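You operate a simulated robot arm through the tools that you are given. There is no shell and no other tool.

You run a simulated two-armed robot. Do the job below in one go: nothing can be reset, and whatever is moved stays where it is left.

## Task
Put one of the cream masks from the back of the wooden bench on the upper shelf of the wall rack. Open the top drawer of the measuring bench, take the small orange cube on the top of the measuring bench and put it away in the inside of the top drawer of the measuring bench and shut the drawer again. Shut the bottom drawer of the measuring bench. Close the top packing drawer. Take the marker and put it on top of the brown cube on the clear top of the long grey bench. Put the beige tub on the back of the wooden table. Open the wooden table drawer. Do these in any order.

Only the result counts: the job must be done as asked and must still hold three seconds after the hand-in. Knocking over, shifting, dropping, spilling or breaking anything else fails it.

## Robot
Two 6-joint arms with two-finger grippers on one trunk, on a base that drives. Base frame: it is fixed to the floor where the robot stands at the start and does not move with it; the origin is under the middle of the robot, x ahead of it, y to its left, z up; the surface under the hand at the start is at about z = 0.88. Lengths are in m, angles in rad, forces in N, time in s.
The left shoulder is at the start at [0.07, 0.176, 1.184], the right one opposite. With the tool pointing down near the work surface each hand reaches from about 0.48 to 0.8 m from the robot's upright axis, wherever it stands, measured 20 degrees to its own side. Places, roughly: back of the wooden table [-5.2, -2.5, 0.9]; beige tub (16x12x8 cm) [-3.3, -2.5, 0.1]; bottom drawer of the measuring bench [-3, -0.7, 0.6]; brown cube [-5, 0.5, 1]; cream mask [0.75, 0, 1]; inside of the top drawer of the measuring bench [-3, -0.5, 0.7]; marker (3x3x14 cm) [-2.3, 2.6, 1]; small orange cube (4x4x5 cm) [-3, -0.5, 0.9]; top drawer of the measuring bench [-3, -0.5, 0.8]; top packing drawer [-3.5, 0.8, 0.6]; upper shelf of the wall rack (190x15 cm) [0.92, 0.24, 1.58]; wooden table drawer [-4.8, -2.5, 0.8]. Payload 2.45 kg a hand.
Tool frame (each hand has its own): the origin (TCP) lies between the finger pads and is the grasp point; the fingertips stand 0.026 m ahead of it; z points along the fingers, y is the line along which they close. Largest opening 0.096 m; the body of the gripper starts 0.069 m behind the TCP.
Orientation is told as [roll, pitch, yaw] about the base's x, y, z axes, in that order, counted from this pose: with the fingers straight down and closing along the base's y, the tool's x points along the base's -x, its y along +y and its z along -z.

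## Interface
- The arms move only by the tool jog_arm. It takes "left_steps", "right_steps" or both (then of equal length, played together; a hand with none holds still); each is a list of rows, each a list of 7 numbers: the gripper command, from -1 (fully open) to 1 (shut), values between in proportion, then the shift along the tool's x, y, z in m, then the turn, a rotation vector about the tool's x, y, z in rad. In form: [[grip, tx, ty, tz, ax, ay, az], ...]. A call has 1 to 20 rows; each row shifts and turns the commanded pose from where the row before left it, along the tool's axes as they then stand. Rows are played at 5 a second. More than 0.05 m and 0.15 rad between two rows, or a gripper value outside its range, and nothing of the call is played. A pose out of reach is approached as far as the arm can. The call stops where the force on the tool passes 40 N (or 10 N more than at its start, if that is more) or the arm is blocked; 0.2 s more then pass. Each finger halts on what it meets, pressing with about 22 N; the grip force reading is that of the motor and also rises with nothing between the fingers. The clock runs only during rows and for 0.2 s after the last one: add rows that do not move to give the fingers time. It gives the time, the measured TCP pose, the force on the tool (base axes), the opening and the grip force at its end, in the units of the frame above (readings bear some noise), with the torque about the TCP (base axes, N m) and any sound that the robot's microphone picked up.
- Cameras (640 x 400 px; columns grow to the right, rows downward): "scene" is now at [0.1315, -0.016, 1.4914]; the picture's right is [-0.19, -0.98, 0.00], its down [-0.67, 0.13, -0.73] and it looks along [0.71, -0.14, -0.69] (base axes); focal length 295 px, centre (320, 200). "left" rides on the left gripper at [0.082, -0.003, -0.098] in its tool frame; the picture's right is [0.04, 1.00, 0.00], its down [-0.73, 0.03, -0.68] and it looks along [-0.68, 0.03, 0.73] (tool axes); focal length 256 px, centre (320, 200). "right" rides on the right gripper at [0.082, 0.003, -0.098] in its tool frame; the picture's right is [-0.04, 1.00, 0.00], its down [-0.73, -0.03, -0.68] and it looks along [-0.68, -0.03, 0.73] (tool axes); focal length 256 px, centre (320, 200). There is no depth. A picture from a camera that has moved, and an enlarged one, comes with that camera's place and axes in the base frame and with its lens.
- camera(camera): a new picture of that camera. The clock stands still meanwhile.
- lift_body(by): slides the trunk up (or, below 0, down) by that many m; the arms and the scene camera ride with it, the base frame stays. It gives what a move gives, with no picture.
- drive_base(legs): drives the robot by 1 to 6 legs, each [ahead, left, turn to the left] in m, m and rad, along the robot's own axes; the way and the turn of a leg run together, so that a leg with both is an arc; at most 1.5 m and 3.142 rad a leg. The arms and the cameras ride along, it lands a little off, and it stops where it bumps. It gives what a move gives.
- pan_tilt(pan, tilt): turns the head with the scene camera to pan (to the left, within 1.501 rad either way) and tilt (down, from -0.506 to 1.204), counted from straight ahead of the robot. It gives what a move gives.
- close_up(camera, box): a new picture of the part [left, top, right, bottom] of that camera's present view, enlarged. The clock stands still meanwhile.
- finish_job(): hands the job in; it is judged then, once.

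Places have to be worked out from the pictures, the camera data and where the tool is seen. Open the grippers and draw the arms clear of the work before you hand the job in, unless the task says otherwise.

The tools are called after "Call:" as a command line: name --argument value ..., lists and objects as JSON in quotes. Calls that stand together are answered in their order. jog_arm: Moves the arms, as the interface text tells. Its arguments: {"type":"object","properties":{"left_steps":{"type":"array","items":{"type":"array","items":{"type":"number"}}},"right_steps":{"type":"array","items":{"type":"array","items":{"type":"number"}}}},"required":[]} The other tools are called the same way: lift_body (by) slides the trunk up or down; drive_base (legs) drives the base; pan_tilt (pan, tilt) turns the head that bears the scene camera; camera (camera) takes a picture; close_up (camera, box) takes an enlarged picture of a part of a camera's view; finish_job () hands the job in.

At the start:

```text
t: 0.0
left_ee_pos: [0.6046, 0.221, 1.1294]
left_orientation: [0.002, -0.001, 0.0]
left_force: [0.2, -0.5, 0.2]
left_wrist_torque: [0.03, 0.02, 0.0]
left_gripper_width: 0.096
left_grasp_force: 0.2
right_ee_pos: [0.4241, -0.1927, 1.1518]
right_orientation: [-0.001, 0.0, 0.0]
right_force: [0.1, 0.2, -0.8]
right_wrist_torque: [-0.02, -0.02, 0.03]
right_gripper_width: 0.0956
right_grasp_force: 0.1
trunk travel left (down, up): [-0.668, 0.172]
robot x, y, heading: [-0.0003, -0.002, -0.002]
head pan, tilt: [-0.192, 0.754]
```

scene: 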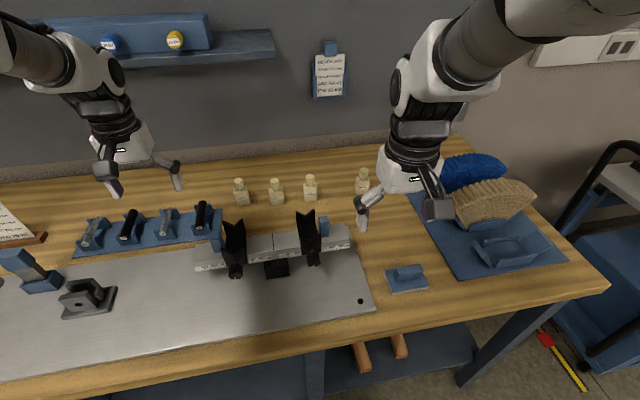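
right: 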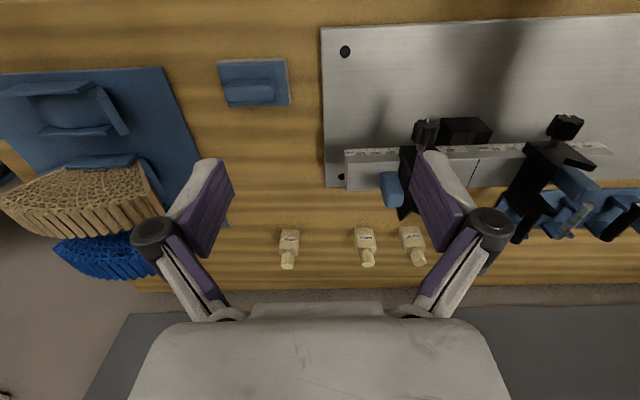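
left: 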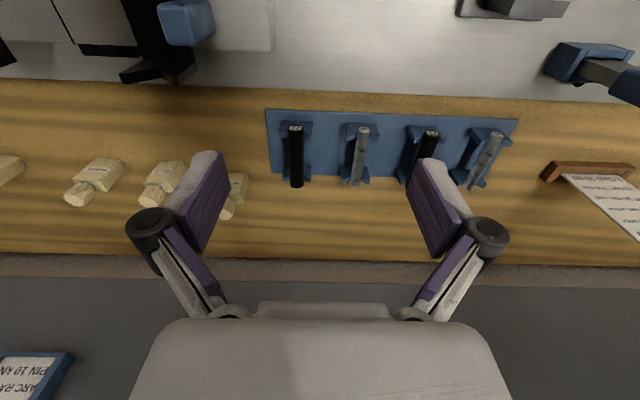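

The pictures show the wooden bench with four small cream items along the back and a wall rack at upper left. I'll look closer at the cream masks and the rack first.

Call:
close_up --camera "scene" --box '[200, 140, 400, 265]'

Call:
pan_tilt --pan 0.2 --tilt 0.1

Call:
camera --camera "scene"

```text
3.20 times, centred on (300, 202) of scene
camera zoom: at [0.1315, -0.016, 1.4914], right [-0.19, -0.98, 0.0], down [-0.67, 0.13, -0.73], along [0.71, -0.14, -0.69], focal length 944 px, centre (384, 192)
```

zoom: 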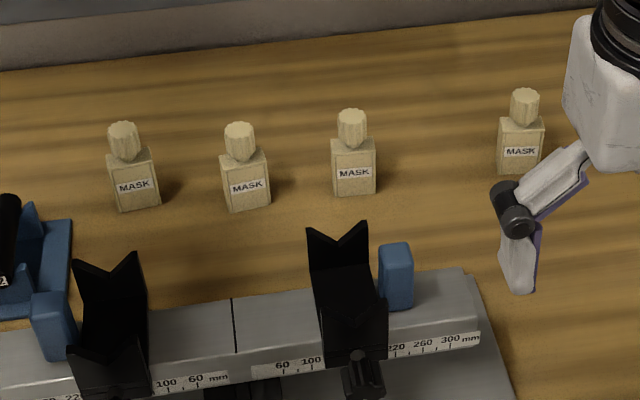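

```text
t: 1.0
left_ee_pos: [0.6063, 0.2205, 1.1296]
left_orientation: [0.003, -0.002, -0.001]
left_force: [-0.3, 0.1, 0.1]
left_wrist_torque: [0.0, -0.03, -0.02]
left_gripper_width: 0.0959
left_grasp_force: 0.1
right_ee_pos: [0.4226, -0.1927, 1.1523]
right_orientation: [0.001, 0.001, 0.0]
right_force: [0.3, 0.0, 0.3]
right_wrist_torque: [-0.03, 0.02, 0.0]
right_gripper_width: 0.0957
right_grasp_force: 0.1
trunk travel left (down, up): [-0.668, 0.172]
robot x, y, heading: [0.0024, -0.0014, 0.003]
head pan, tilt: [0.201, 0.099]
```

```text
taken
camera scene: at [0.1406, 0.018, 1.5507], right [0.2, -0.98, 0.0], down [-0.1, -0.02, -0.99], along [0.98, 0.2, -0.1], focal length 295 px, centre (320, 200)
```

scene: 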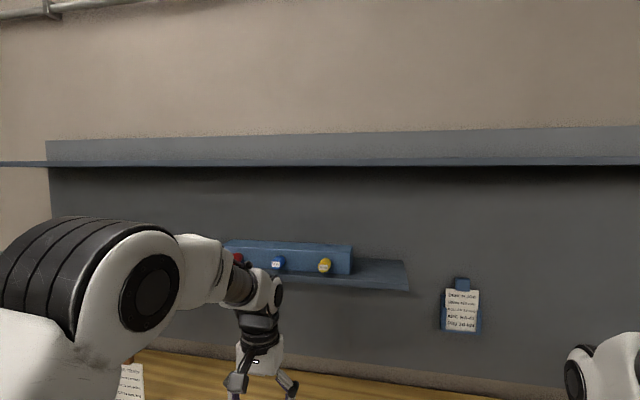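

The upper shelf runs across the wall at about camera height. I raise the trunk to see over the shelf edge and judge its free space.

Call:
lift_body --by 0.17

Call:
pan_tilt --pan 0.0 --tilt 0.3

Call:
camera --camera "scene"

```text
t: 3.0
left_ee_pos: [0.6056, 0.2215, 1.2992]
left_orientation: [0.001, -0.001, 0.0]
left_force: [0.0, 0.7, -0.1]
left_wrist_torque: [-0.01, 0.01, 0.03]
left_gripper_width: 0.0959
left_grasp_force: 0.2
right_ee_pos: [0.4236, -0.1932, 1.3222]
right_orientation: [0.0, -0.002, 0.001]
right_force: [-0.7, -0.5, 1.0]
right_wrist_torque: [-0.03, -0.02, -0.01]
right_gripper_width: 0.096
right_grasp_force: 0.1
trunk travel left (down, up): [-0.838, 0.002]
robot x, y, heading: [-0.0024, -0.0001, -0.006]
head pan, tilt: [0.201, 0.099]
```

```text
t: 3.7
left_ee_pos: [0.6063, 0.2217, 1.2993]
left_orientation: [0.002, -0.002, 0.001]
left_force: [0.0, 0.3, 0.6]
left_wrist_torque: [-0.02, 0.01, -0.02]
left_gripper_width: 0.0958
left_grasp_force: 0.0
right_ee_pos: [0.4249, -0.1922, 1.3226]
right_orientation: [0.001, -0.002, -0.001]
right_force: [-0.3, 0.3, 0.9]
right_wrist_torque: [-0.01, 0.0, 0.02]
right_gripper_width: 0.0963
right_grasp_force: 0.2
trunk travel left (down, up): [-0.838, 0.002]
robot x, y, heading: [0.001, -0.0025, -0.0]
head pan, tilt: [0.0, 0.3]
```

```text
taken
camera scene: at [0.1439, -0.0002, 1.7021], right [0.0, -1.0, 0.0], down [-0.3, 0.0, -0.96], along [0.96, 0.0, -0.3], focal length 295 px, centre (320, 200)
```

scene: 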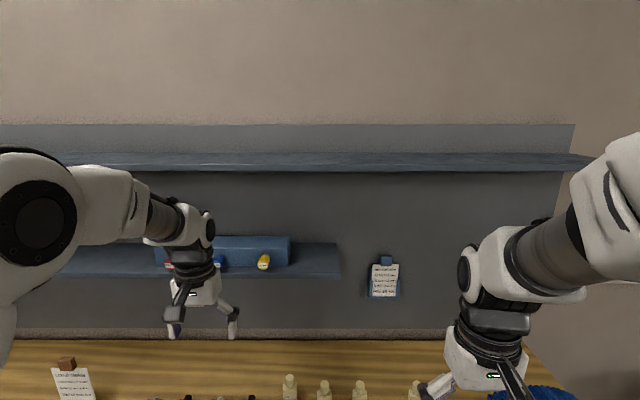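

The upper shelf looks empty. I zoom in on its right part to measure its edges.

Call:
close_up --camera "scene" --box '[440, 100, 640, 225]'

Call:
close_up --camera "scene" --box '[220, 100, 420, 225]'

Call:
pan_tilt --pan 0.0 --tilt 0.75

Call:
camera --camera "scene"

```text
3.20 times, centred on (540, 162) of scene
camera zoom: at [0.1439, -0.0002, 1.7021], right [0.0, -1.0, 0.0], down [-0.3, 0.0, -0.96], along [0.96, 0.0, -0.3], focal length 944 px, centre (-384, 320)
```

zoom: 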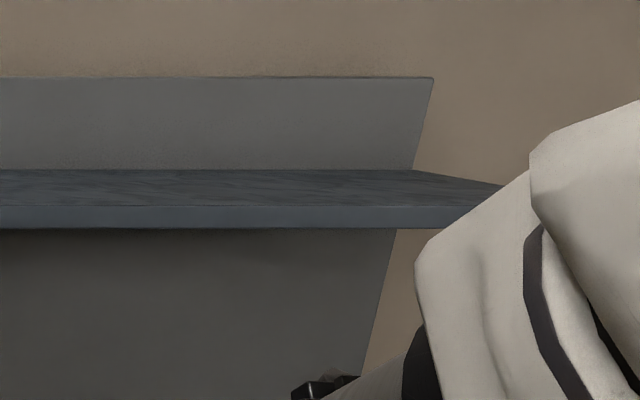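

```text
3.20 times, centred on (320, 162) of scene
camera zoom: at [0.1439, -0.0002, 1.7021], right [0.0, -1.0, 0.0], down [-0.3, 0.0, -0.96], along [0.96, 0.0, -0.3], focal length 944 px, centre (320, 320)
```

zoom: 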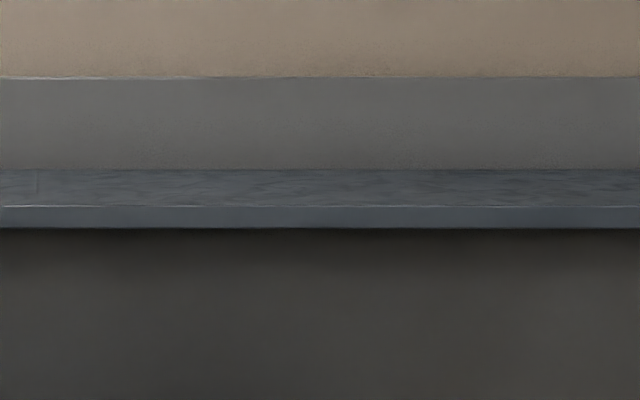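

```text
t: 4.6
left_ee_pos: [0.6058, 0.2211, 1.299]
left_orientation: [0.002, -0.001, 0.0]
left_force: [0.7, 0.0, 0.1]
left_wrist_torque: [-0.03, 0.0, 0.01]
left_gripper_width: 0.0962
left_grasp_force: 0.2
right_ee_pos: [0.4248, -0.1923, 1.3233]
right_orientation: [0.0, -0.001, 0.0]
right_force: [-0.3, -1.0, 0.2]
right_wrist_torque: [0.01, 0.0, 0.03]
right_gripper_width: 0.0959
right_grasp_force: 0.1
trunk travel left (down, up): [-0.838, 0.002]
robot x, y, heading: [0.0002, 0.0021, -0.0]
head pan, tilt: [0.0, 0.75]
```

```text
taken
camera scene: at [0.1332, -0.0003, 1.6618], right [0.0, -1.0, 0.0], down [-0.68, 0.0, -0.73], along [0.73, 0.0, -0.68], focal length 295 px, centre (320, 200)
```

scene: 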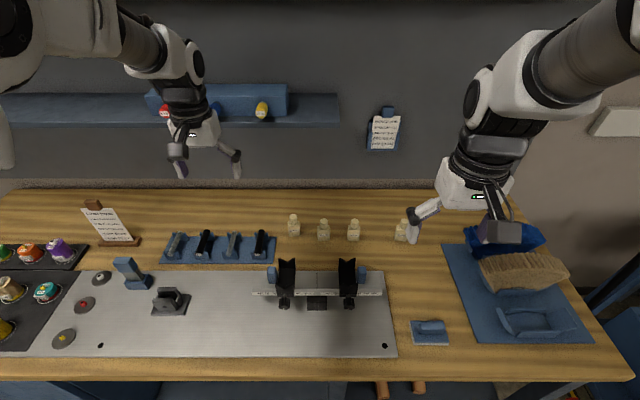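

Shelf top is about z≈1.58, spanning x≈0.82–1.0, and empty. I'll look straight down to see how much room the base has in front of the bench.

Call:
pan_tilt --pan 0.0 --tilt 1.2

Call:
camera --camera "scene"

Call:
camera --camera "right"

```text
t: 5.5
left_ee_pos: [0.6059, 0.2216, 1.2986]
left_orientation: [0.002, 0.0, 0.001]
left_force: [0.0, 0.4, -0.5]
left_wrist_torque: [0.0, -0.01, -0.02]
left_gripper_width: 0.0959
left_grasp_force: 0.2
right_ee_pos: [0.4242, -0.1931, 1.3208]
right_orientation: [-0.001, 0.001, 0.0]
right_force: [0.8, 0.6, 0.0]
right_wrist_torque: [0.01, 0.03, -0.01]
right_gripper_width: 0.0958
right_grasp_force: 0.1
trunk travel left (down, up): [-0.838, 0.002]
robot x, y, heading: [-0.0004, 0.0006, -0.003]
head pan, tilt: [0.0, 1.201]
```

```text
taken
camera scene: at [0.1063, -0.0003, 1.63], right [0.0, -1.0, 0.0], down [-0.93, 0.0, -0.36], along [0.36, 0.0, -0.93], focal length 295 px, centre (320, 200)
```

scene: 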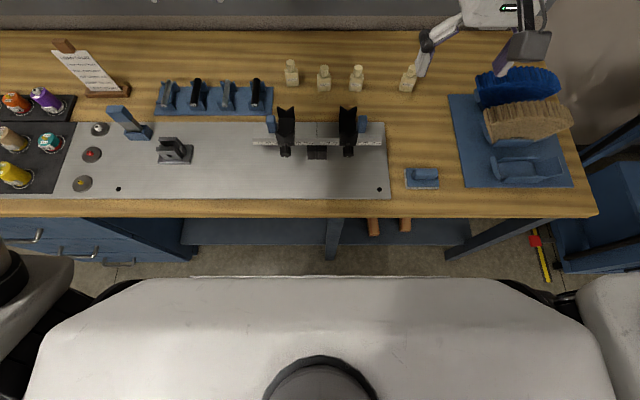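

```text
taken
camera right: at [0.3436, -0.1899, 1.4201], right [0.04, 1.0, 0.0], down [0.73, -0.03, 0.68], along [0.68, -0.03, -0.73], focal length 256 px, centre (320, 200)
```

right: 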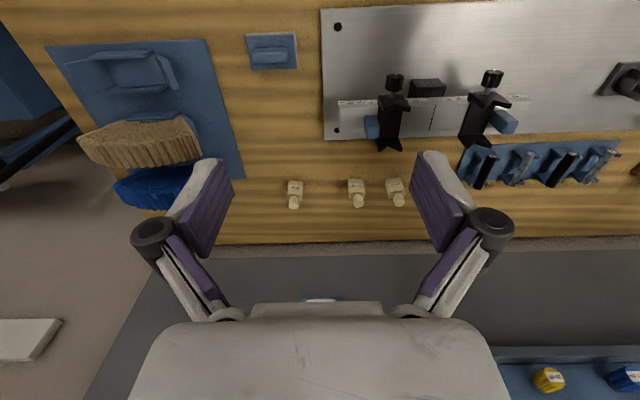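

There's floor visible ahead of the base, so about 0.1 m forward is free. I pull the left hand back first, then drive ahead 0.1 m.

Call:
jog_arm --left_steps '[[-1, 0.05, 0, 0, 0, 0, 0], [-1, 0.05, 0, 0, 0, 0, 0], [-1, 0.05, 0, 0, 0, 0, 0], [-1, 0, 0, 0, 0, 0, 0]]' --right_steps '[[-1, 0, 0, 0, 0, -0.14, 0], [-1, 0, 0, 0, 0, -0.14, 0], [-1, 0, 0, 0, 0, -0.14, 0], [-1, 0, 0, 0, 0, -0.14, 0]]'

Call:
drive_base --legs '[[0.1, 0, 0]]'

Call:
camera --camera "right"

```text
t: 6.5
left_ee_pos: [0.4537, 0.2227, 1.2993]
left_orientation: [0.004, -0.001, 0.0]
left_force: [-0.4, 0.6, -0.4]
left_wrist_torque: [-0.02, 0.06, -0.02]
left_gripper_width: 0.0962
left_grasp_force: 0.0
right_ee_pos: [0.464, -0.196, 1.286]
right_orientation: [0.013, -0.505, 0.001]
right_force: [0.4, -0.1, 0.1]
right_wrist_torque: [-0.02, 0.03, 0.03]
right_gripper_width: 0.0959
right_grasp_force: 0.0
right hand out of reach, approached as far as the arm can: row 1, 2, 3, 4
trunk travel left (down, up): [-0.838, 0.002]
robot x, y, heading: [0.0006, 0.0004, -0.003]
head pan, tilt: [0.0, 1.201]
```

```text
t: 7.8
left_ee_pos: [0.5614, 0.2235, 1.2975]
left_orientation: [0.002, 0.003, 0.001]
left_force: [0.9, -0.6, 0.4]
left_wrist_torque: [0.02, 0.09, 0.01]
left_gripper_width: 0.0959
left_grasp_force: 0.0
right_ee_pos: [0.5706, -0.1978, 1.283]
right_orientation: [0.016, -0.499, 0.0]
right_force: [0.6, -0.2, -1.1]
right_wrist_torque: [-0.03, 0.09, 0.01]
right_gripper_width: 0.0957
right_grasp_force: 0.1
trunk travel left (down, up): [-0.838, 0.002]
robot x, y, heading: [0.1059, 0.0007, -0.001]
head pan, tilt: [0.0, 1.201]
stopped in leg 1: the robot was blocked; the commanded pose is now the measured one
```

```text
taken
camera right: at [0.4539, -0.1956, 1.3305], right [0.03, 1.0, 0.03], down [0.32, -0.04, 0.95], along [0.95, -0.02, -0.32], focal length 256 px, centre (320, 200)
```

right: 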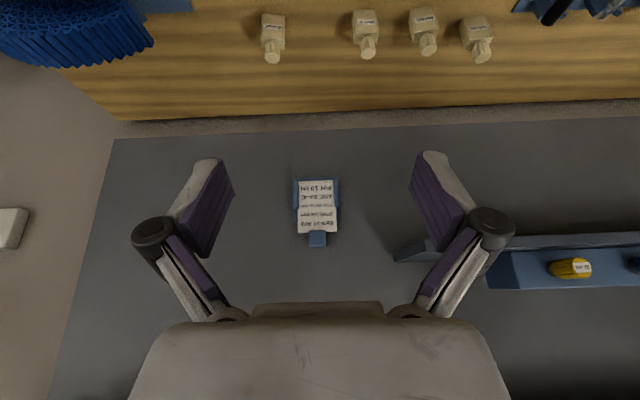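

Both cameras agree: mask 4's front foot is at about (0.77, −0.275), top at z≈0.965. I bring the right hand along its tool axis to a pre-grasp point in front of and above it.

Call:
jog_arm --right_steps '[[-1, 0, -0.0128, 0.048, 0, 0, 0], [-1, 0, -0.0128, 0.048, 0, 0, 0], [-1, 0, -0.0128, 0.048, 0, 0, 0], [-1, 0, -0.0128, 0.048, 0, 0, 0], [-1, 0, -0.0128, 0.048, 0, 0, 0], [-1, 0, -0.0128, 0.03, -0.007, -0.1, 0], [-1, 0, 0, 0, -0.007, -0.1, 0], [-1, 0, 0, 0, 0, 0, 0]]'

Call:
camera --camera "right"

Call:
camera --camera "scene"

```text
t: 9.7
left_ee_pos: [0.5571, 0.2232, 1.3]
left_orientation: [0.004, 0.0, 0.0]
left_force: [0.2, -0.9, 0.3]
left_wrist_torque: [0.01, 0.03, -0.01]
left_gripper_width: 0.096
left_grasp_force: 0.1
right_ee_pos: [0.7291, -0.2156, 1.1111]
right_orientation: [0.096, -0.634, -0.007]
right_force: [-0.1, 0.3, 0.4]
right_wrist_torque: [0.03, 0.01, 0.01]
right_gripper_width: 0.0961
right_grasp_force: 0.1
right hand out of reach, approached as far as the arm can: row 3, 4, 5, 6, 7
trunk travel left (down, up): [-0.838, 0.002]
robot x, y, heading: [0.1009, 0.0011, -0.007]
head pan, tilt: [0.0, 1.201]
```

```text
taken
camera right: at [0.6072, -0.2218, 1.1411], right [-0.02, 0.99, 0.1], down [0.19, -0.1, 0.98], along [0.98, 0.04, -0.19], focal length 256 px, centre (320, 200)
```

right: 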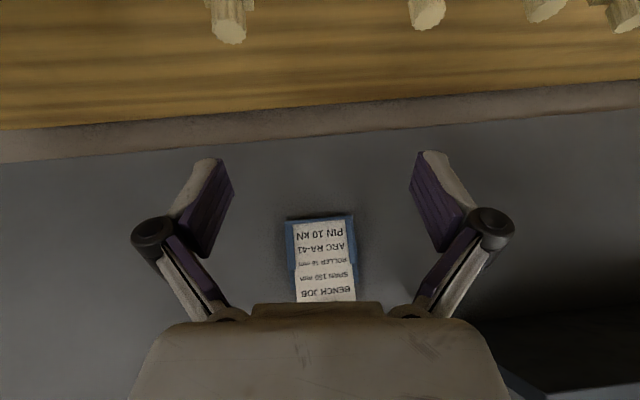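

```text
taken
camera scene: at [0.2091, -0.0004, 1.6299], right [0.0, -1.0, 0.0], down [-0.93, 0.0, -0.36], along [0.36, 0.0, -0.93], focal length 295 px, centre (320, 200)
```

scene: 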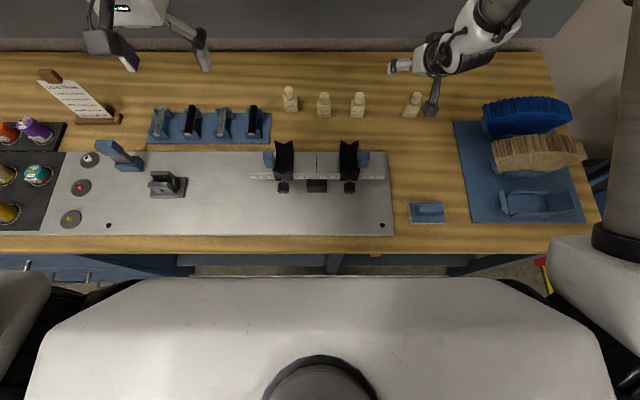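

The pitched low pose is out of reach for the right arm at this trunk height (joint limits). I back the hand out and un-pitch, then see how commanded and measured poses relate.

Call:
jog_arm --right_steps '[[-1, 0, 0, -0.048, 0, 0.1, 0], [-1, 0, 0, -0.048, 0, 0.1, 0], [-1, 0, 0, -0.048, 0, 0.1, 0], [-1, 0, 0, -0.048, 0, 0.1, 0], [-1, 0, 0, 0, 0, 0, 0]]'

```text
t: 10.8
left_ee_pos: [0.5549, 0.2217, 1.3]
left_orientation: [0.002, -0.001, 0.0]
left_force: [-0.4, -1.1, -0.1]
left_wrist_torque: [0.08, 0.01, 0.06]
left_gripper_width: 0.0964
left_grasp_force: 0.0
right_ee_pos: [0.6513, -0.2178, 1.2481]
right_orientation: [0.1, -0.311, 0.023]
right_force: [0.7, 0.0, -0.4]
right_wrist_torque: [-0.01, -0.03, 0.02]
right_gripper_width: 0.096
right_grasp_force: 0.2
right hand out of reach, approached as far as the arm can: row 2, 3
trunk travel left (down, up): [-0.838, 0.002]
robot x, y, heading: [0.1009, 0.0014, -0.009]
head pan, tilt: [0.0, 1.201]
```

After an unreachable step the command follows the reached pose. I'll first test whether the shelf-placing pose is reachable: raise the right hand well in front of the shelf and level the roll.

Call:
jog_arm --right_steps '[[-1, -0.0138, -0.008, -0.044, 0.0143, 0, 0], [-1, -0.0138, -0.008, -0.044, 0.0143, 0, 0], [-1, -0.0138, -0.008, -0.044, 0.0143, 0, 0], [-1, -0.0138, -0.008, -0.044, 0.0143, 0, 0], [-1, -0.0138, -0.008, -0.044, 0.0143, 0, 0], [-1, -0.0138, -0.008, -0.044, 0.0143, 0, 0], [-1, -0.0138, -0.008, -0.044, 0.0143, 0, 0], [-1, 0, 0, 0, 0, 0, 0]]'

Call:
pan_tilt --pan -0.3 --tilt 0.3

Call:
camera --camera "scene"

```text
t: 12.7
left_ee_pos: [0.5549, 0.2222, 1.3002]
left_orientation: [0.002, -0.003, 0.001]
left_force: [-0.2, 0.1, -0.6]
left_wrist_torque: [-0.04, 0.0, 0.0]
left_gripper_width: 0.0958
left_grasp_force: 0.0
right_ee_pos: [0.6495, -0.2925, 1.5703]
right_orientation: [0.0, -0.31, 0.022]
right_force: [0.1, 0.7, -0.4]
right_wrist_torque: [-0.01, -0.01, -0.03]
right_gripper_width: 0.096
right_grasp_force: 0.1
trunk travel left (down, up): [-0.838, 0.002]
robot x, y, heading: [0.1024, -0.0003, -0.003]
head pan, tilt: [0.0, 1.201]
```

```text
t: 13.8
left_ee_pos: [0.5547, 0.2239, 1.2998]
left_orientation: [0.002, -0.002, 0.0]
left_force: [-0.4, 0.7, 0.0]
left_wrist_torque: [0.01, 0.01, -0.01]
left_gripper_width: 0.0958
left_grasp_force: 0.0
right_ee_pos: [0.6509, -0.292, 1.5699]
right_orientation: [0.0, -0.313, 0.024]
right_force: [-0.9, -0.2, 0.4]
right_wrist_torque: [-0.02, -0.01, -0.02]
right_gripper_width: 0.096
right_grasp_force: 0.1
trunk travel left (down, up): [-0.838, 0.002]
robot x, y, heading: [0.1004, -0.0006, 0.001]
head pan, tilt: [-0.3, 0.3]
```

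```text
taken
camera scene: at [0.2409, -0.0275, 1.702], right [-0.3, -0.95, 0.0], down [-0.28, 0.09, -0.95], along [0.91, -0.28, -0.3], focal length 295 px, centre (320, 200)
```

scene: 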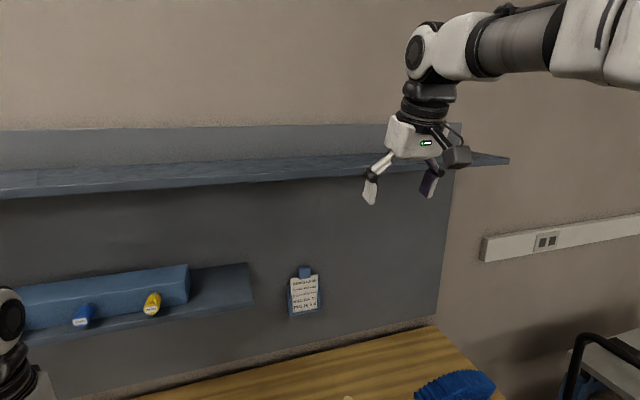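

That pose is reached. I test the actual placing reach: up to z≈1.69 and forward over the shelf.

Call:
jog_arm --right_steps '[[-1, -0.0122, 0, -0.0381, 0, 0, 0.023], [-1, -0.0122, 0, -0.0381, 0, 0, 0], [-1, -0.0122, 0, -0.0381, 0, 0, 0], [-1, -0.0438, 0, 0.014, 0, 0, 0], [-1, -0.0438, 0, 0.014, 0, 0, 0], [-1, -0.0438, 0, 0.014, 0, 0, 0], [-1, -0.0438, 0, 0.014, 0, 0, 0], [-1, -0.0438, 0, 0.014, 0, 0, 0], [-1, 0, 0, 0, 0, 0, 0]]'

Call:
camera --camera "scene"

Call:
camera --camera "right"

```text
t: 15.8
left_ee_pos: [0.5543, 0.2228, 1.3007]
left_orientation: [0.002, -0.001, 0.0]
left_force: [0.2, -0.5, -0.3]
left_wrist_torque: [0.0, -0.01, -0.02]
left_gripper_width: 0.096
left_grasp_force: 0.1
right_ee_pos: [0.742, -0.2829, 1.6206]
right_orientation: [0.008, -0.311, 0.0]
right_force: [0.6, 0.5, 0.3]
right_wrist_torque: [0.0, -0.02, 0.02]
right_gripper_width: 0.0961
right_grasp_force: 0.1
right hand out of reach, approached as far as the arm can: row 4, 5, 6, 7, 8
trunk travel left (down, up): [-0.838, 0.002]
robot x, y, heading: [0.1025, 0.0017, -0.001]
head pan, tilt: [-0.3, 0.3]
```

```text
taken
camera scene: at [0.2397, -0.0273, 1.7022], right [-0.3, -0.95, 0.0], down [-0.28, 0.09, -0.96], along [0.91, -0.28, -0.29], focal length 295 px, centre (320, 200)
```

scene: 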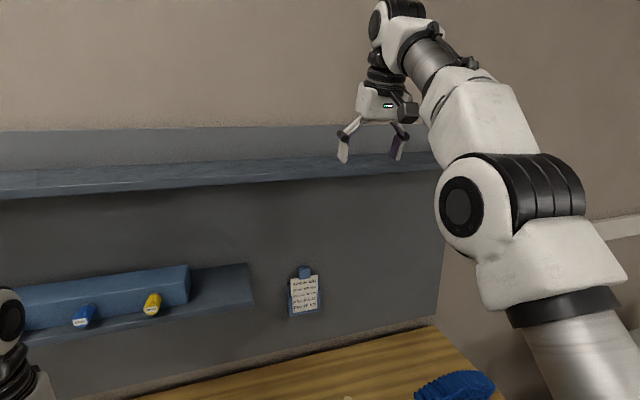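

```text
taken
camera right: at [0.6361, -0.2793, 1.6891], right [0.04, 1.0, 0.02], down [0.49, -0.03, 0.87], along [0.87, -0.02, -0.49], focal length 256 px, centre (320, 200)
```

right: 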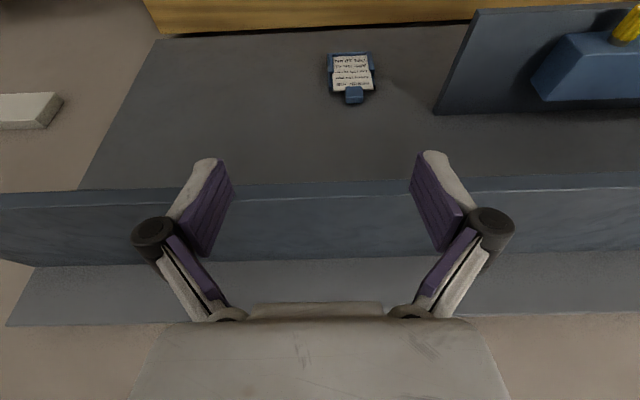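

At pitch −0.31 the arm runs out at x≈0.74. A flatter hand shortens the wrist's reach, so I test pitch −0.9 over the shelf, still empty-handed.

Call:
jog_arm --right_steps '[[-1, 0, 0, 0, 0, -0.147, 0], [-1, 0, 0, 0, 0, -0.147, 0], [-1, 0, 0, 0, 0, -0.147, 0], [-1, 0, 0, 0, 0, -0.147, 0], [-1, -0.0313, 0, -0.0249, 0, 0, 0], [-1, -0.0269, 0, 0.0339, 0, 0, 0], [-1, -0.0269, 0, 0.0339, 0, 0, 0], [-1, -0.0269, 0, 0.0339, 0, 0, 0], [-1, 0, 0, 0, 0, 0, 0]]'

Call:
camera --camera "scene"

Call:
camera --camera "right"

```text
t: 17.9
left_ee_pos: [0.5541, 0.2241, 1.3008]
left_orientation: [0.001, 0.0, -0.002]
left_force: [0.9, -0.2, -0.7]
left_wrist_torque: [-0.02, -0.04, 0.03]
left_gripper_width: 0.0958
left_grasp_force: 0.2
right_ee_pos: [0.867, -0.2793, 1.6595]
right_orientation: [0.01, -0.898, -0.009]
right_force: [-0.6, 0.6, 0.5]
right_wrist_torque: [0.02, -0.05, -0.02]
right_gripper_width: 0.096
right_grasp_force: 0.0
right hand out of reach, approached as far as the arm can: row 8
trunk travel left (down, up): [-0.838, 0.002]
robot x, y, heading: [0.1011, -0.0003, -0.001]
head pan, tilt: [-0.3, 0.3]
```

```text
taken
camera scene: at [0.2397, -0.0276, 1.7022], right [-0.3, -0.95, 0.0], down [-0.28, 0.09, -0.96], along [0.91, -0.28, -0.3], focal length 295 px, centre (320, 200)
```

scene: 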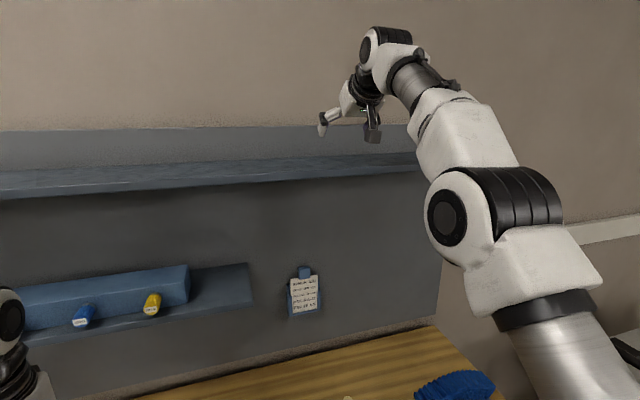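

```text
taken
camera right: at [0.7403, -0.2781, 1.6557], right [0.02, 1.0, 0.04], down [-0.07, -0.04, 1.0], along [1.0, -0.03, 0.07], focal length 256 px, centre (320, 200)
```

right: 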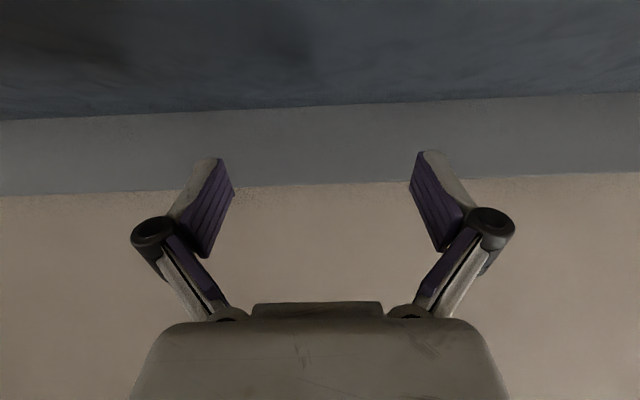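

Placing pose is reachable at pitch −0.9 with shelf top confirmed near z≈1.58. Now I retreat the right hand from the shelf, raise the left one for clearance, drive back 0.2 m and lower the trunk for the pick.

Call:
jog_arm --right_steps '[[-1, 0.0274, 0, -0.0345, 0, 0, 0], [-1, 0.0274, 0, -0.0345, 0, 0, 0], [-1, 0.0274, 0, -0.0345, 0, 0, 0], [-1, 0.0274, 0, -0.0345, 0, 0, 0], [-1, 0.0274, 0, -0.0345, 0, 0, 0], [-1, 0, 0, 0, 0, 0, 0]]' --left_steps '[[-1, 0, 0, -0.05, 0, 0, 0], [-1, 0, 0, -0.05, 0, 0, 0], [-1, 0, 0, -0.05, 0, 0, 0], [-1, 0, 0, -0.05, 0, 0, 0], [-1, 0, 0, -0.05, 0, 0, 0], [-1, 0, 0, -0.04, 0, 0, 0]]'

Call:
drive_base --legs '[[-0.2, 0, 0]]'

Call:
lift_body --by -0.35

Call:
pan_tilt --pan -0.25 --tilt 0.45

Call:
camera --camera "scene"

```text
t: 19.2
left_ee_pos: [0.5798, 0.2214, 1.5835]
left_orientation: [0.002, -0.002, 0.0]
left_force: [0.5, -0.2, -0.2]
left_wrist_torque: [0.0, 0.0, -0.02]
left_gripper_width: 0.096
left_grasp_force: 0.1
left hand out of reach, approached as far as the arm can: row 2, 3, 4
right_ee_pos: [0.7298, -0.2845, 1.6791]
right_orientation: [0.011, -0.899, -0.007]
right_force: [1.1, 0.5, -0.1]
right_wrist_torque: [0.03, -0.01, 0.01]
right_gripper_width: 0.0958
right_grasp_force: 0.1
right hand out of reach, approached as far as the arm can: row 4, 5
trunk travel left (down, up): [-0.838, 0.002]
robot x, y, heading: [0.1041, -0.0005, -0.001]
head pan, tilt: [-0.3, 0.3]
```

```text
t: 20.8
left_ee_pos: [0.3893, 0.2214, 1.5798]
left_orientation: [0.001, 0.005, -0.006]
left_force: [0.0, 0.6, -1.0]
left_wrist_torque: [0.0, 0.06, 0.0]
left_gripper_width: 0.0961
left_grasp_force: 0.1
right_ee_pos: [0.5393, -0.2856, 1.6757]
right_orientation: [0.012, -0.893, -0.01]
right_force: [1.4, 0.4, -0.2]
right_wrist_torque: [0.03, 0.02, -0.02]
right_gripper_width: 0.0958
right_grasp_force: 0.0
trunk travel left (down, up): [-0.838, 0.002]
robot x, y, heading: [-0.0972, 0.0021, -0.004]
head pan, tilt: [-0.3, 0.3]
```

```text
t: 24.3
left_ee_pos: [0.3824, 0.2214, 1.2319]
left_orientation: [0.002, -0.001, -0.003]
left_force: [0.7, 0.5, -0.1]
left_wrist_torque: [-0.05, 0.02, 0.01]
left_gripper_width: 0.0959
left_grasp_force: 0.1
right_ee_pos: [0.5319, -0.2855, 1.3278]
right_orientation: [0.011, -0.898, -0.009]
right_force: [0.4, -1.4, -0.7]
right_wrist_torque: [-0.01, 0.03, 0.0]
right_gripper_width: 0.096
right_grasp_force: 0.1
trunk travel left (down, up): [-0.488, 0.352]
robot x, y, heading: [-0.0966, -0.0016, -0.002]
head pan, tilt: [-0.3, 0.3]
```

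```text
t: 25.0
left_ee_pos: [0.3832, 0.2216, 1.2327]
left_orientation: [0.002, 0.001, -0.002]
left_force: [0.1, 0.2, -0.2]
left_wrist_torque: [0.0, -0.02, 0.01]
left_gripper_width: 0.096
left_grasp_force: 0.1
right_ee_pos: [0.5321, -0.2849, 1.3281]
right_orientation: [0.01, -0.898, -0.008]
right_force: [0.4, 0.1, 0.7]
right_wrist_torque: [0.01, -0.01, -0.02]
right_gripper_width: 0.0959
right_grasp_force: 0.1
trunk travel left (down, up): [-0.488, 0.352]
robot x, y, heading: [-0.0956, 0.0038, -0.006]
head pan, tilt: [-0.25, 0.45]
```

```text
taken
camera scene: at [0.0434, -0.0226, 1.3382], right [-0.25, -0.97, 0.0], down [-0.42, 0.11, -0.9], along [0.87, -0.23, -0.43], focal length 295 px, centre (320, 200)
```

scene: 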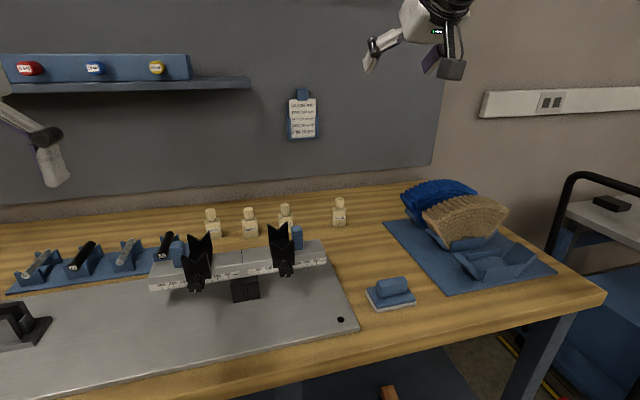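

Mask 4's foot is again at about (0.776, −0.276). I move the right hand (pitch −0.9) to a pre-grasp 0.1 m short of it and look.

Call:
jog_arm --right_steps '[[-1, 0.019, 0.0011, 0.0446, 0, 0, 0], [-1, 0.019, 0.0011, 0.0446, 0, 0, 0], [-1, 0.019, 0.0011, 0.0446, 0, 0, 0], [-1, 0.019, 0.0011, 0.0446, 0, 0, 0], [-1, 0.019, 0.0011, 0.0446, 0.01, 0, 0], [-1, 0.019, 0.0011, 0.0446, 0, 0, 0], [-1, 0.019, 0.0011, 0.0446, 0, 0, 0], [-1, 0.019, 0.0011, 0.0446, 0, 0, 0], [-1, 0, 0, 0, 0, 0, 0]]'

Call:
camera --camera "right"

Call:
camera --camera "scene"

```text
t: 27.0
left_ee_pos: [0.3825, 0.2226, 1.2332]
left_orientation: [0.001, -0.002, -0.004]
left_force: [-0.2, -0.3, 0.3]
left_wrist_torque: [-0.02, -0.01, 0.03]
left_gripper_width: 0.096
left_grasp_force: 0.1
right_ee_pos: [0.7149, -0.2747, 0.9876]
right_orientation: [0.001, -0.9, -0.008]
right_force: [-1.2, 0.9, -0.2]
right_wrist_torque: [0.01, 0.03, -0.03]
right_gripper_width: 0.0958
right_grasp_force: 0.0
trunk travel left (down, up): [-0.488, 0.352]
robot x, y, heading: [-0.0952, 0.0042, -0.002]
head pan, tilt: [-0.25, 0.45]
```

```text
taken
camera right: at [0.5904, -0.2711, 0.9854], right [0.03, 1.0, 0.03], down [-0.07, -0.03, 1.0], along [1.0, -0.04, 0.07], focal length 256 px, centre (320, 200)
```

right: 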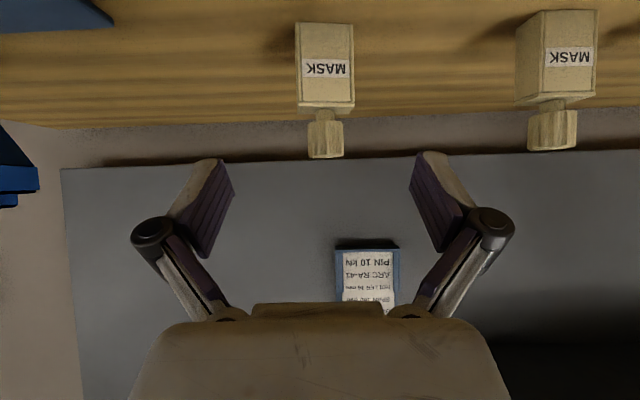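

```text
taken
camera scene: at [0.0421, -0.0224, 1.3383], right [-0.25, -0.97, 0.0], down [-0.42, 0.11, -0.9], along [0.87, -0.23, -0.43], focal length 295 px, centre (320, 200)
```

scene: 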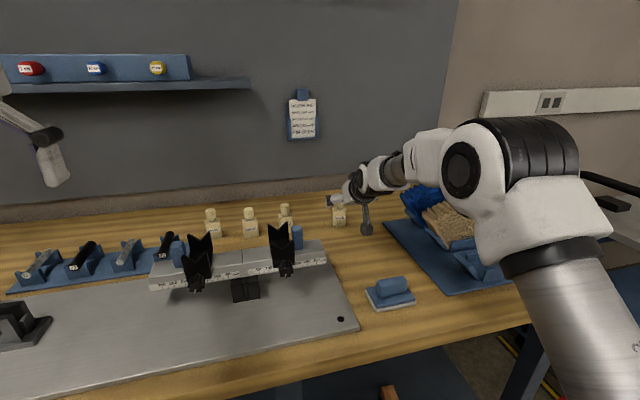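

The mask's front face is at x≈0.767, y≈−0.272, body top z≈0.931, nicely between the fingers. I advance 0.1 m along the tool and close.

Call:
jog_arm --right_steps '[[-1, 0.0026, 0.0007, 0.0248, 0, 0, 0], [-1, 0.0026, 0.0007, 0.0248, 0, 0, 0], [-1, 0.0026, 0.0007, 0.0248, 0, 0, 0], [-1, 0.0026, 0.0007, 0.0248, 0, 0, 0], [-1, 0, 0, 0, 0, 0, 0]]'

Call:
camera --camera "right"

```text
t: 28.2
left_ee_pos: [0.3835, 0.2205, 1.2329]
left_orientation: [0.001, -0.002, -0.005]
left_force: [-1.4, 0.1, 0.3]
left_wrist_torque: [-0.02, -0.06, -0.02]
left_gripper_width: 0.0958
left_grasp_force: 0.1
right_ee_pos: [0.7876, -0.272, 0.9179]
right_orientation: [0.0, -0.897, -0.01]
right_force: [0.6, 0.3, 0.0]
right_wrist_torque: [0.0, 0.0, 0.02]
right_gripper_width: 0.0961
right_grasp_force: 0.1
trunk travel left (down, up): [-0.488, 0.352]
robot x, y, heading: [-0.0967, 0.004, -0.006]
head pan, tilt: [-0.25, 0.45]
```

```text
taken
camera right: at [0.6612, -0.2687, 0.9146], right [0.03, 1.0, 0.03], down [-0.07, -0.03, 1.0], along [1.0, -0.04, 0.07], focal length 256 px, centre (320, 200)
```

right: 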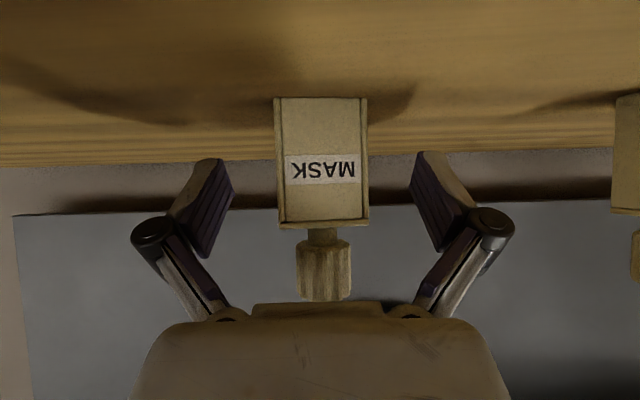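

The mask is centred between the pads. I close the right gripper.

Call:
jog_arm --right_steps '[[0.0, 0, 0, 0, 0, 0, 0], [1, 0, 0, 0, 0, 0, 0], [1, 0, 0, 0, 0, 0, 0], [1, 0, 0, 0, 0, 0, 0]]'

Call:
camera --camera "right"

```text
t: 29.2
left_ee_pos: [0.3828, 0.2211, 1.2322]
left_orientation: [0.002, 0.0, -0.004]
left_force: [0.4, 0.6, 0.5]
left_wrist_torque: [0.01, 0.03, -0.02]
left_gripper_width: 0.0959
left_grasp_force: 0.0
right_ee_pos: [0.7882, -0.2739, 0.9164]
right_orientation: [-0.001, -0.897, -0.009]
right_force: [-0.4, -0.9, 0.2]
right_wrist_torque: [0.01, -0.01, -0.04]
right_gripper_width: 0.0369
right_grasp_force: 22.3
trunk travel left (down, up): [-0.488, 0.352]
robot x, y, heading: [-0.0954, 0.0036, -0.005]
head pan, tilt: [-0.25, 0.45]
```

```text
taken
camera right: at [0.6617, -0.2688, 0.914], right [0.03, 1.0, 0.03], down [-0.07, -0.03, 1.0], along [1.0, -0.04, 0.07], focal length 256 px, centre (320, 200)
```

right: 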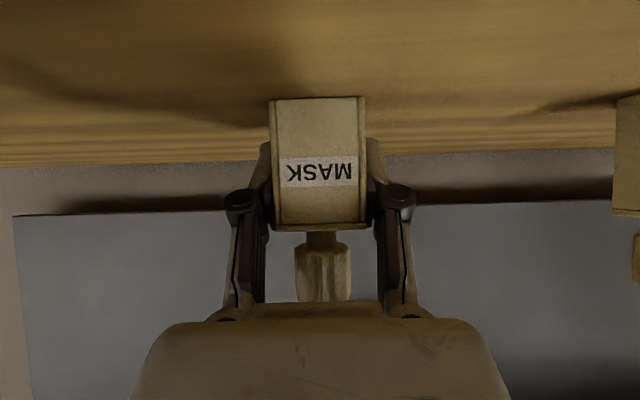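

Held at 36.9 mm with 22 N. I raise the trunk straight up, which lifts the mask clear of the bench.

Call:
lift_body --by 0.35

Call:
camera --camera "right"

```text
t: 32.6
left_ee_pos: [0.3829, 0.2218, 1.5812]
left_orientation: [0.003, 0.002, -0.004]
left_force: [1.1, 0.4, -1.2]
left_wrist_torque: [0.01, 0.01, 0.03]
left_gripper_width: 0.0959
left_grasp_force: 0.1
right_ee_pos: [0.7878, -0.2727, 1.2665]
right_orientation: [0.001, -0.896, -0.011]
right_force: [-0.7, 0.5, 0.0]
right_wrist_torque: [0.0, 0.01, 0.01]
right_gripper_width: 0.0371
right_grasp_force: 22.2
trunk travel left (down, up): [-0.838, 0.002]
robot x, y, heading: [-0.0954, 0.0009, -0.006]
head pan, tilt: [-0.25, 0.45]
```

```text
taken
camera right: at [0.6619, -0.2688, 1.2639], right [0.03, 1.0, 0.03], down [-0.07, -0.03, 1.0], along [1.0, -0.04, 0.07], focal length 256 px, centre (320, 200)
```

right: 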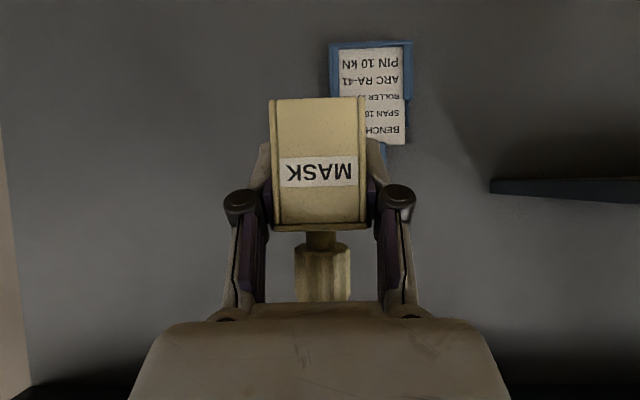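

The mask hangs firmly in the fingers. I move back and up to (0.60, −0.27, 1.68), passing in front of the shelf edge.

Call:
jog_arm --right_steps '[[1, -0.0204, 0, -0.0402, 0, 0, 0], [1, -0.0204, 0, -0.0402, 0, 0, 0], [1, -0.0204, 0, -0.0402, 0, 0, 0], [1, -0.0204, 0, -0.0402, 0, 0, 0], [1, -0.0204, 0, -0.0402, 0, 0, 0], [1, -0.0204, 0, -0.0402, 0, 0, 0], [1, -0.0204, 0, -0.0402, 0, 0, 0], [1, -0.0204, 0, -0.0402, 0, 0, 0], [1, -0.0204, 0, -0.0402, 0, 0, 0], [1, -0.0204, 0, -0.0402, 0, 0, 0], [1, 0, 0, 0, 0, 0, 0]]'

```text
t: 35.0
left_ee_pos: [0.3843, 0.2216, 1.5826]
left_orientation: [0.002, 0.0, -0.004]
left_force: [-0.3, -0.1, 0.6]
left_wrist_torque: [0.0, 0.02, 0.01]
left_gripper_width: 0.0958
left_grasp_force: 0.0
right_ee_pos: [0.6027, -0.2709, 1.6794]
right_orientation: [0.0, -0.896, -0.009]
right_force: [-0.5, 0.5, -0.5]
right_wrist_torque: [0.0, 0.0, 0.03]
right_gripper_width: 0.037
right_grasp_force: 22.3
trunk travel left (down, up): [-0.838, 0.002]
robot x, y, heading: [-0.0984, -0.0006, -0.002]
head pan, tilt: [-0.25, 0.45]
```

Now at z≈1.68, mask foot about 6 cm above shelf level. I drive ahead 0.19 m.

Call:
drive_base --legs '[[0.19, 0, 0]]'

Call:
pan_tilt --pan -0.3 --tilt 0.25

Call:
camera --camera "scene"

Call:
camera --camera "right"

```text
t: 36.5
left_ee_pos: [0.5686, 0.2197, 1.5834]
left_orientation: [0.004, -0.005, -0.006]
left_force: [-0.7, -0.5, 0.3]
left_wrist_torque: [-0.01, -0.03, -0.01]
left_gripper_width: 0.0959
left_grasp_force: 0.1
right_ee_pos: [0.7874, -0.2719, 1.6816]
right_orientation: [0.0, -0.901, -0.011]
right_force: [-0.1, -0.2, 0.7]
right_wrist_torque: [0.03, -0.04, 0.01]
right_gripper_width: 0.0367
right_grasp_force: 22.1
trunk travel left (down, up): [-0.838, 0.002]
robot x, y, heading: [0.0938, 0.0002, -0.0]
head pan, tilt: [-0.25, 0.45]
```

```text
t: 37.3
left_ee_pos: [0.5722, 0.2195, 1.5832]
left_orientation: [0.002, -0.003, -0.007]
left_force: [0.3, -0.1, 0.2]
left_wrist_torque: [0.0, 0.0, -0.01]
left_gripper_width: 0.0962
left_grasp_force: 0.0
right_ee_pos: [0.7915, -0.2727, 1.6802]
right_orientation: [-0.001, -0.898, -0.011]
right_force: [-0.4, -0.3, -0.3]
right_wrist_torque: [-0.01, -0.03, -0.01]
right_gripper_width: 0.0368
right_grasp_force: 21.7
trunk travel left (down, up): [-0.838, 0.002]
robot x, y, heading: [0.095, 0.0006, -0.008]
head pan, tilt: [-0.3, 0.25]
```

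```text
taken
camera scene: at [0.233, -0.0285, 1.7069], right [-0.3, -0.95, 0.0], down [-0.24, 0.07, -0.97], along [0.92, -0.29, -0.25], focal length 295 px, centre (320, 200)
```

scene: 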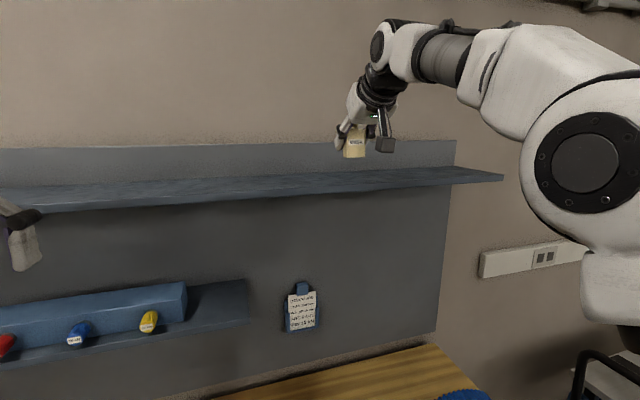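

```text
taken
camera right: at [0.6656, -0.2682, 1.6771], right [0.04, 1.0, 0.03], down [-0.07, -0.03, 1.0], along [1.0, -0.04, 0.07], focal length 256 px, centre (320, 200)
```

right: 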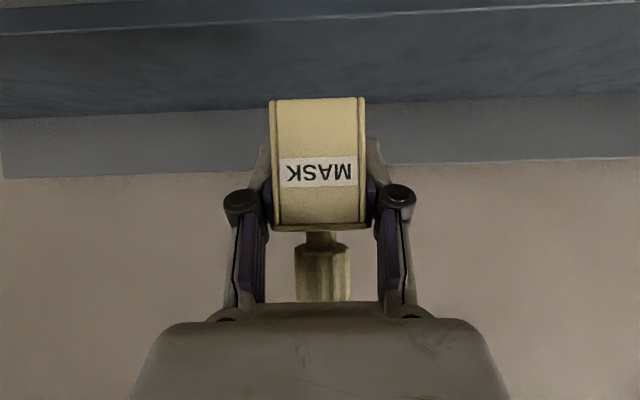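

The shelf front edge computes to x≈0.827, back ≈0.997. I move forward to about x=0.877 at z≈1.635, just above contact.

Call:
jog_arm --right_steps '[[1, -0.015, 0, 0.035, 0, 0, 0], [1, -0.015, 0, 0.035, 0, 0, 0], [1, 0.006, 0, 0.0125, 0, 0, 0], [1, 0.006, 0, 0.0125, 0, 0, 0], [1, 0, 0, 0, 0, 0, 0]]'

Call:
camera --camera "right"

Call:
close_up --camera "scene" --box '[260, 90, 460, 215]'

```text
t: 38.5
left_ee_pos: [0.5776, 0.2192, 1.5811]
left_orientation: [0.003, 0.001, -0.005]
left_force: [0.0, 0.2, -0.6]
left_wrist_torque: [0.01, 0.06, 0.02]
left_gripper_width: 0.0961
left_grasp_force: 0.1
right_ee_pos: [0.8766, -0.2744, 1.6267]
right_orientation: [0.001, -0.895, -0.011]
right_force: [-0.3, 0.5, -0.6]
right_wrist_torque: [0.01, 0.03, -0.01]
right_gripper_width: 0.0368
right_grasp_force: 22.6
right hand out of reach, approached as far as the arm can: row 2
trunk travel left (down, up): [-0.838, 0.002]
robot x, y, heading: [0.0941, -0.0006, -0.004]
head pan, tilt: [-0.3, 0.25]
```

```text
taken
camera right: at [0.7505, -0.2701, 1.6253], right [0.04, 1.0, 0.03], down [-0.07, -0.03, 1.0], along [1.0, -0.04, 0.07], focal length 256 px, centre (320, 200)
```

right: 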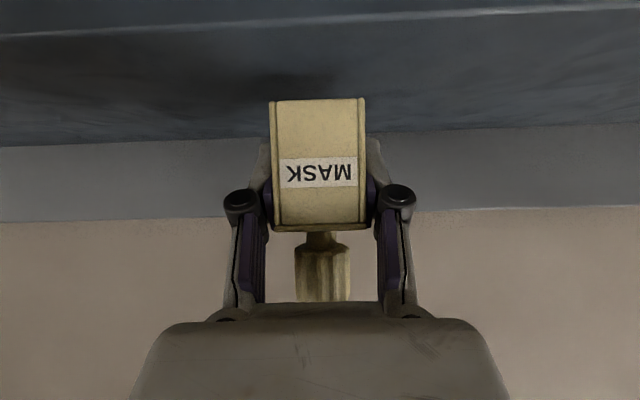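

```text
3.20 times, centred on (360, 152) of scene
camera zoom: at [0.2378, -0.0288, 1.7065], right [-0.3, -0.95, 0.0], down [-0.24, 0.07, -0.97], along [0.92, -0.29, -0.25], focal length 944 px, centre (192, 352)
```

zoom: 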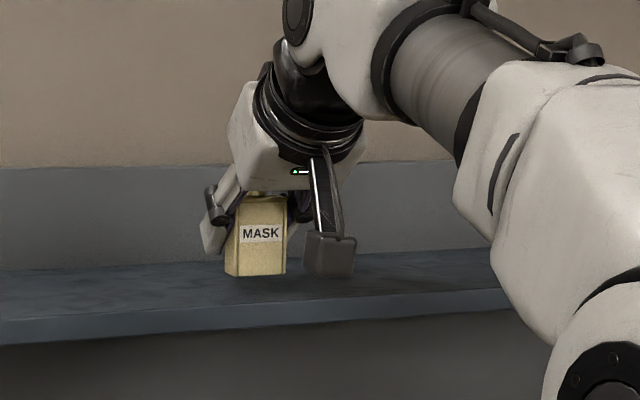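

The mask is over the shelf with the foot roughly 1 cm above it. I lower in 3 mm steps and watch the force.

Call:
jog_arm --right_steps '[[1, 0.00235, 0, 0.00186, 0, 0, 0], [1, 0.00235, 0, 0.00186, 0, 0, 0], [1, 0, 0, 0, 0, 0, 0]]'

Call:
jog_arm --right_steps '[[1, 0.00157, 0, 0.00124, 0, 0, 0], [1, 0, 0, 0, 0, 0, 0]]'

Call:
close_up --camera "scene" --box '[290, 120, 390, 182]'

```text
t: 39.3
left_ee_pos: [0.5741, 0.2191, 1.5823]
left_orientation: [0.002, -0.001, -0.006]
left_force: [0.3, 0.4, 0.0]
left_wrist_torque: [0.0, 0.01, -0.02]
left_gripper_width: 0.0962
left_grasp_force: 0.0
right_ee_pos: [0.875, -0.2742, 1.6229]
right_orientation: [-0.001, -0.897, -0.01]
right_force: [-0.8, -0.8, -0.3]
right_wrist_torque: [0.03, 0.01, 0.05]
right_gripper_width: 0.0369
right_grasp_force: 21.5
trunk travel left (down, up): [-0.838, 0.002]
robot x, y, heading: [0.0956, 0.0015, -0.004]
head pan, tilt: [-0.3, 0.25]
```

```text
t: 39.9
left_ee_pos: [0.5749, 0.2201, 1.5819]
left_orientation: [0.002, 0.001, -0.006]
left_force: [0.8, 0.5, -0.9]
left_wrist_torque: [0.01, -0.01, 0.01]
left_gripper_width: 0.0959
left_grasp_force: 0.1
right_ee_pos: [0.8732, -0.2739, 1.6223]
right_orientation: [0.0, -0.897, -0.011]
right_force: [0.6, -0.4, 0.7]
right_wrist_torque: [0.03, 0.01, 0.0]
right_gripper_width: 0.0371
right_grasp_force: 22.2
trunk travel left (down, up): [-0.838, 0.002]
robot x, y, heading: [0.0925, 0.0002, -0.005]
head pan, tilt: [-0.3, 0.25]
```

```text
6.40 times, centred on (340, 151) of scene
camera zoom: at [0.2353, -0.0286, 1.7068], right [-0.3, -0.95, 0.0], down [-0.24, 0.07, -0.97], along [0.92, -0.29, -0.25], focal length 1888 px, centre (192, 514)
```

zoom: 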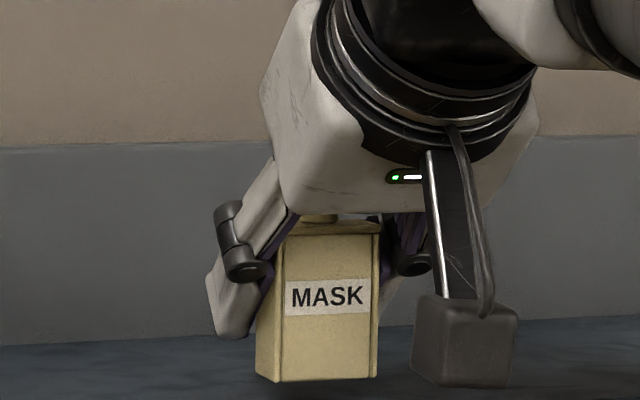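

No contact yet at z≈1.622. I continue down in 2 mm steps.

Call:
jog_arm --right_steps '[[1, 0.00157, 0, 0.00124, 0, 0, 0], [1, 0.00157, 0, 0.00124, 0, 0, 0], [1, 0, 0, 0, 0, 0, 0]]'

Call:
jog_arm --right_steps '[[1, 0.00157, 0, 0.00124, 0, 0, 0], [1, 0, 0, 0, 0, 0, 0]]'

```text
t: 40.7
left_ee_pos: [0.5747, 0.2195, 1.5812]
left_orientation: [0.002, -0.001, -0.006]
left_force: [0.2, 0.9, 0.2]
left_wrist_torque: [-0.01, 0.01, -0.01]
left_gripper_width: 0.096
left_grasp_force: 0.1
right_ee_pos: [0.8739, -0.2742, 1.6172]
right_orientation: [0.0, -0.898, -0.012]
right_force: [-0.3, -0.1, 0.1]
right_wrist_torque: [0.04, -0.02, 0.0]
right_gripper_width: 0.0368
right_grasp_force: 21.7
trunk travel left (down, up): [-0.838, 0.002]
robot x, y, heading: [0.0924, -0.0032, -0.01]
head pan, tilt: [-0.3, 0.25]
```

```text
t: 41.3
left_ee_pos: [0.5745, 0.2213, 1.5812]
left_orientation: [0.001, -0.001, -0.006]
left_force: [0.0, 0.2, -0.1]
left_wrist_torque: [0.04, 0.01, -0.02]
left_gripper_width: 0.0961
left_grasp_force: 0.0
right_ee_pos: [0.8735, -0.2721, 1.6164]
right_orientation: [0.0, -0.898, -0.01]
right_force: [-0.5, 0.2, 0.4]
right_wrist_torque: [0.0, 0.01, -0.02]
right_gripper_width: 0.0367
right_grasp_force: 21.9
trunk travel left (down, up): [-0.838, 0.002]
robot x, y, heading: [0.0959, 0.0045, -0.006]
head pan, tilt: [-0.3, 0.25]
```

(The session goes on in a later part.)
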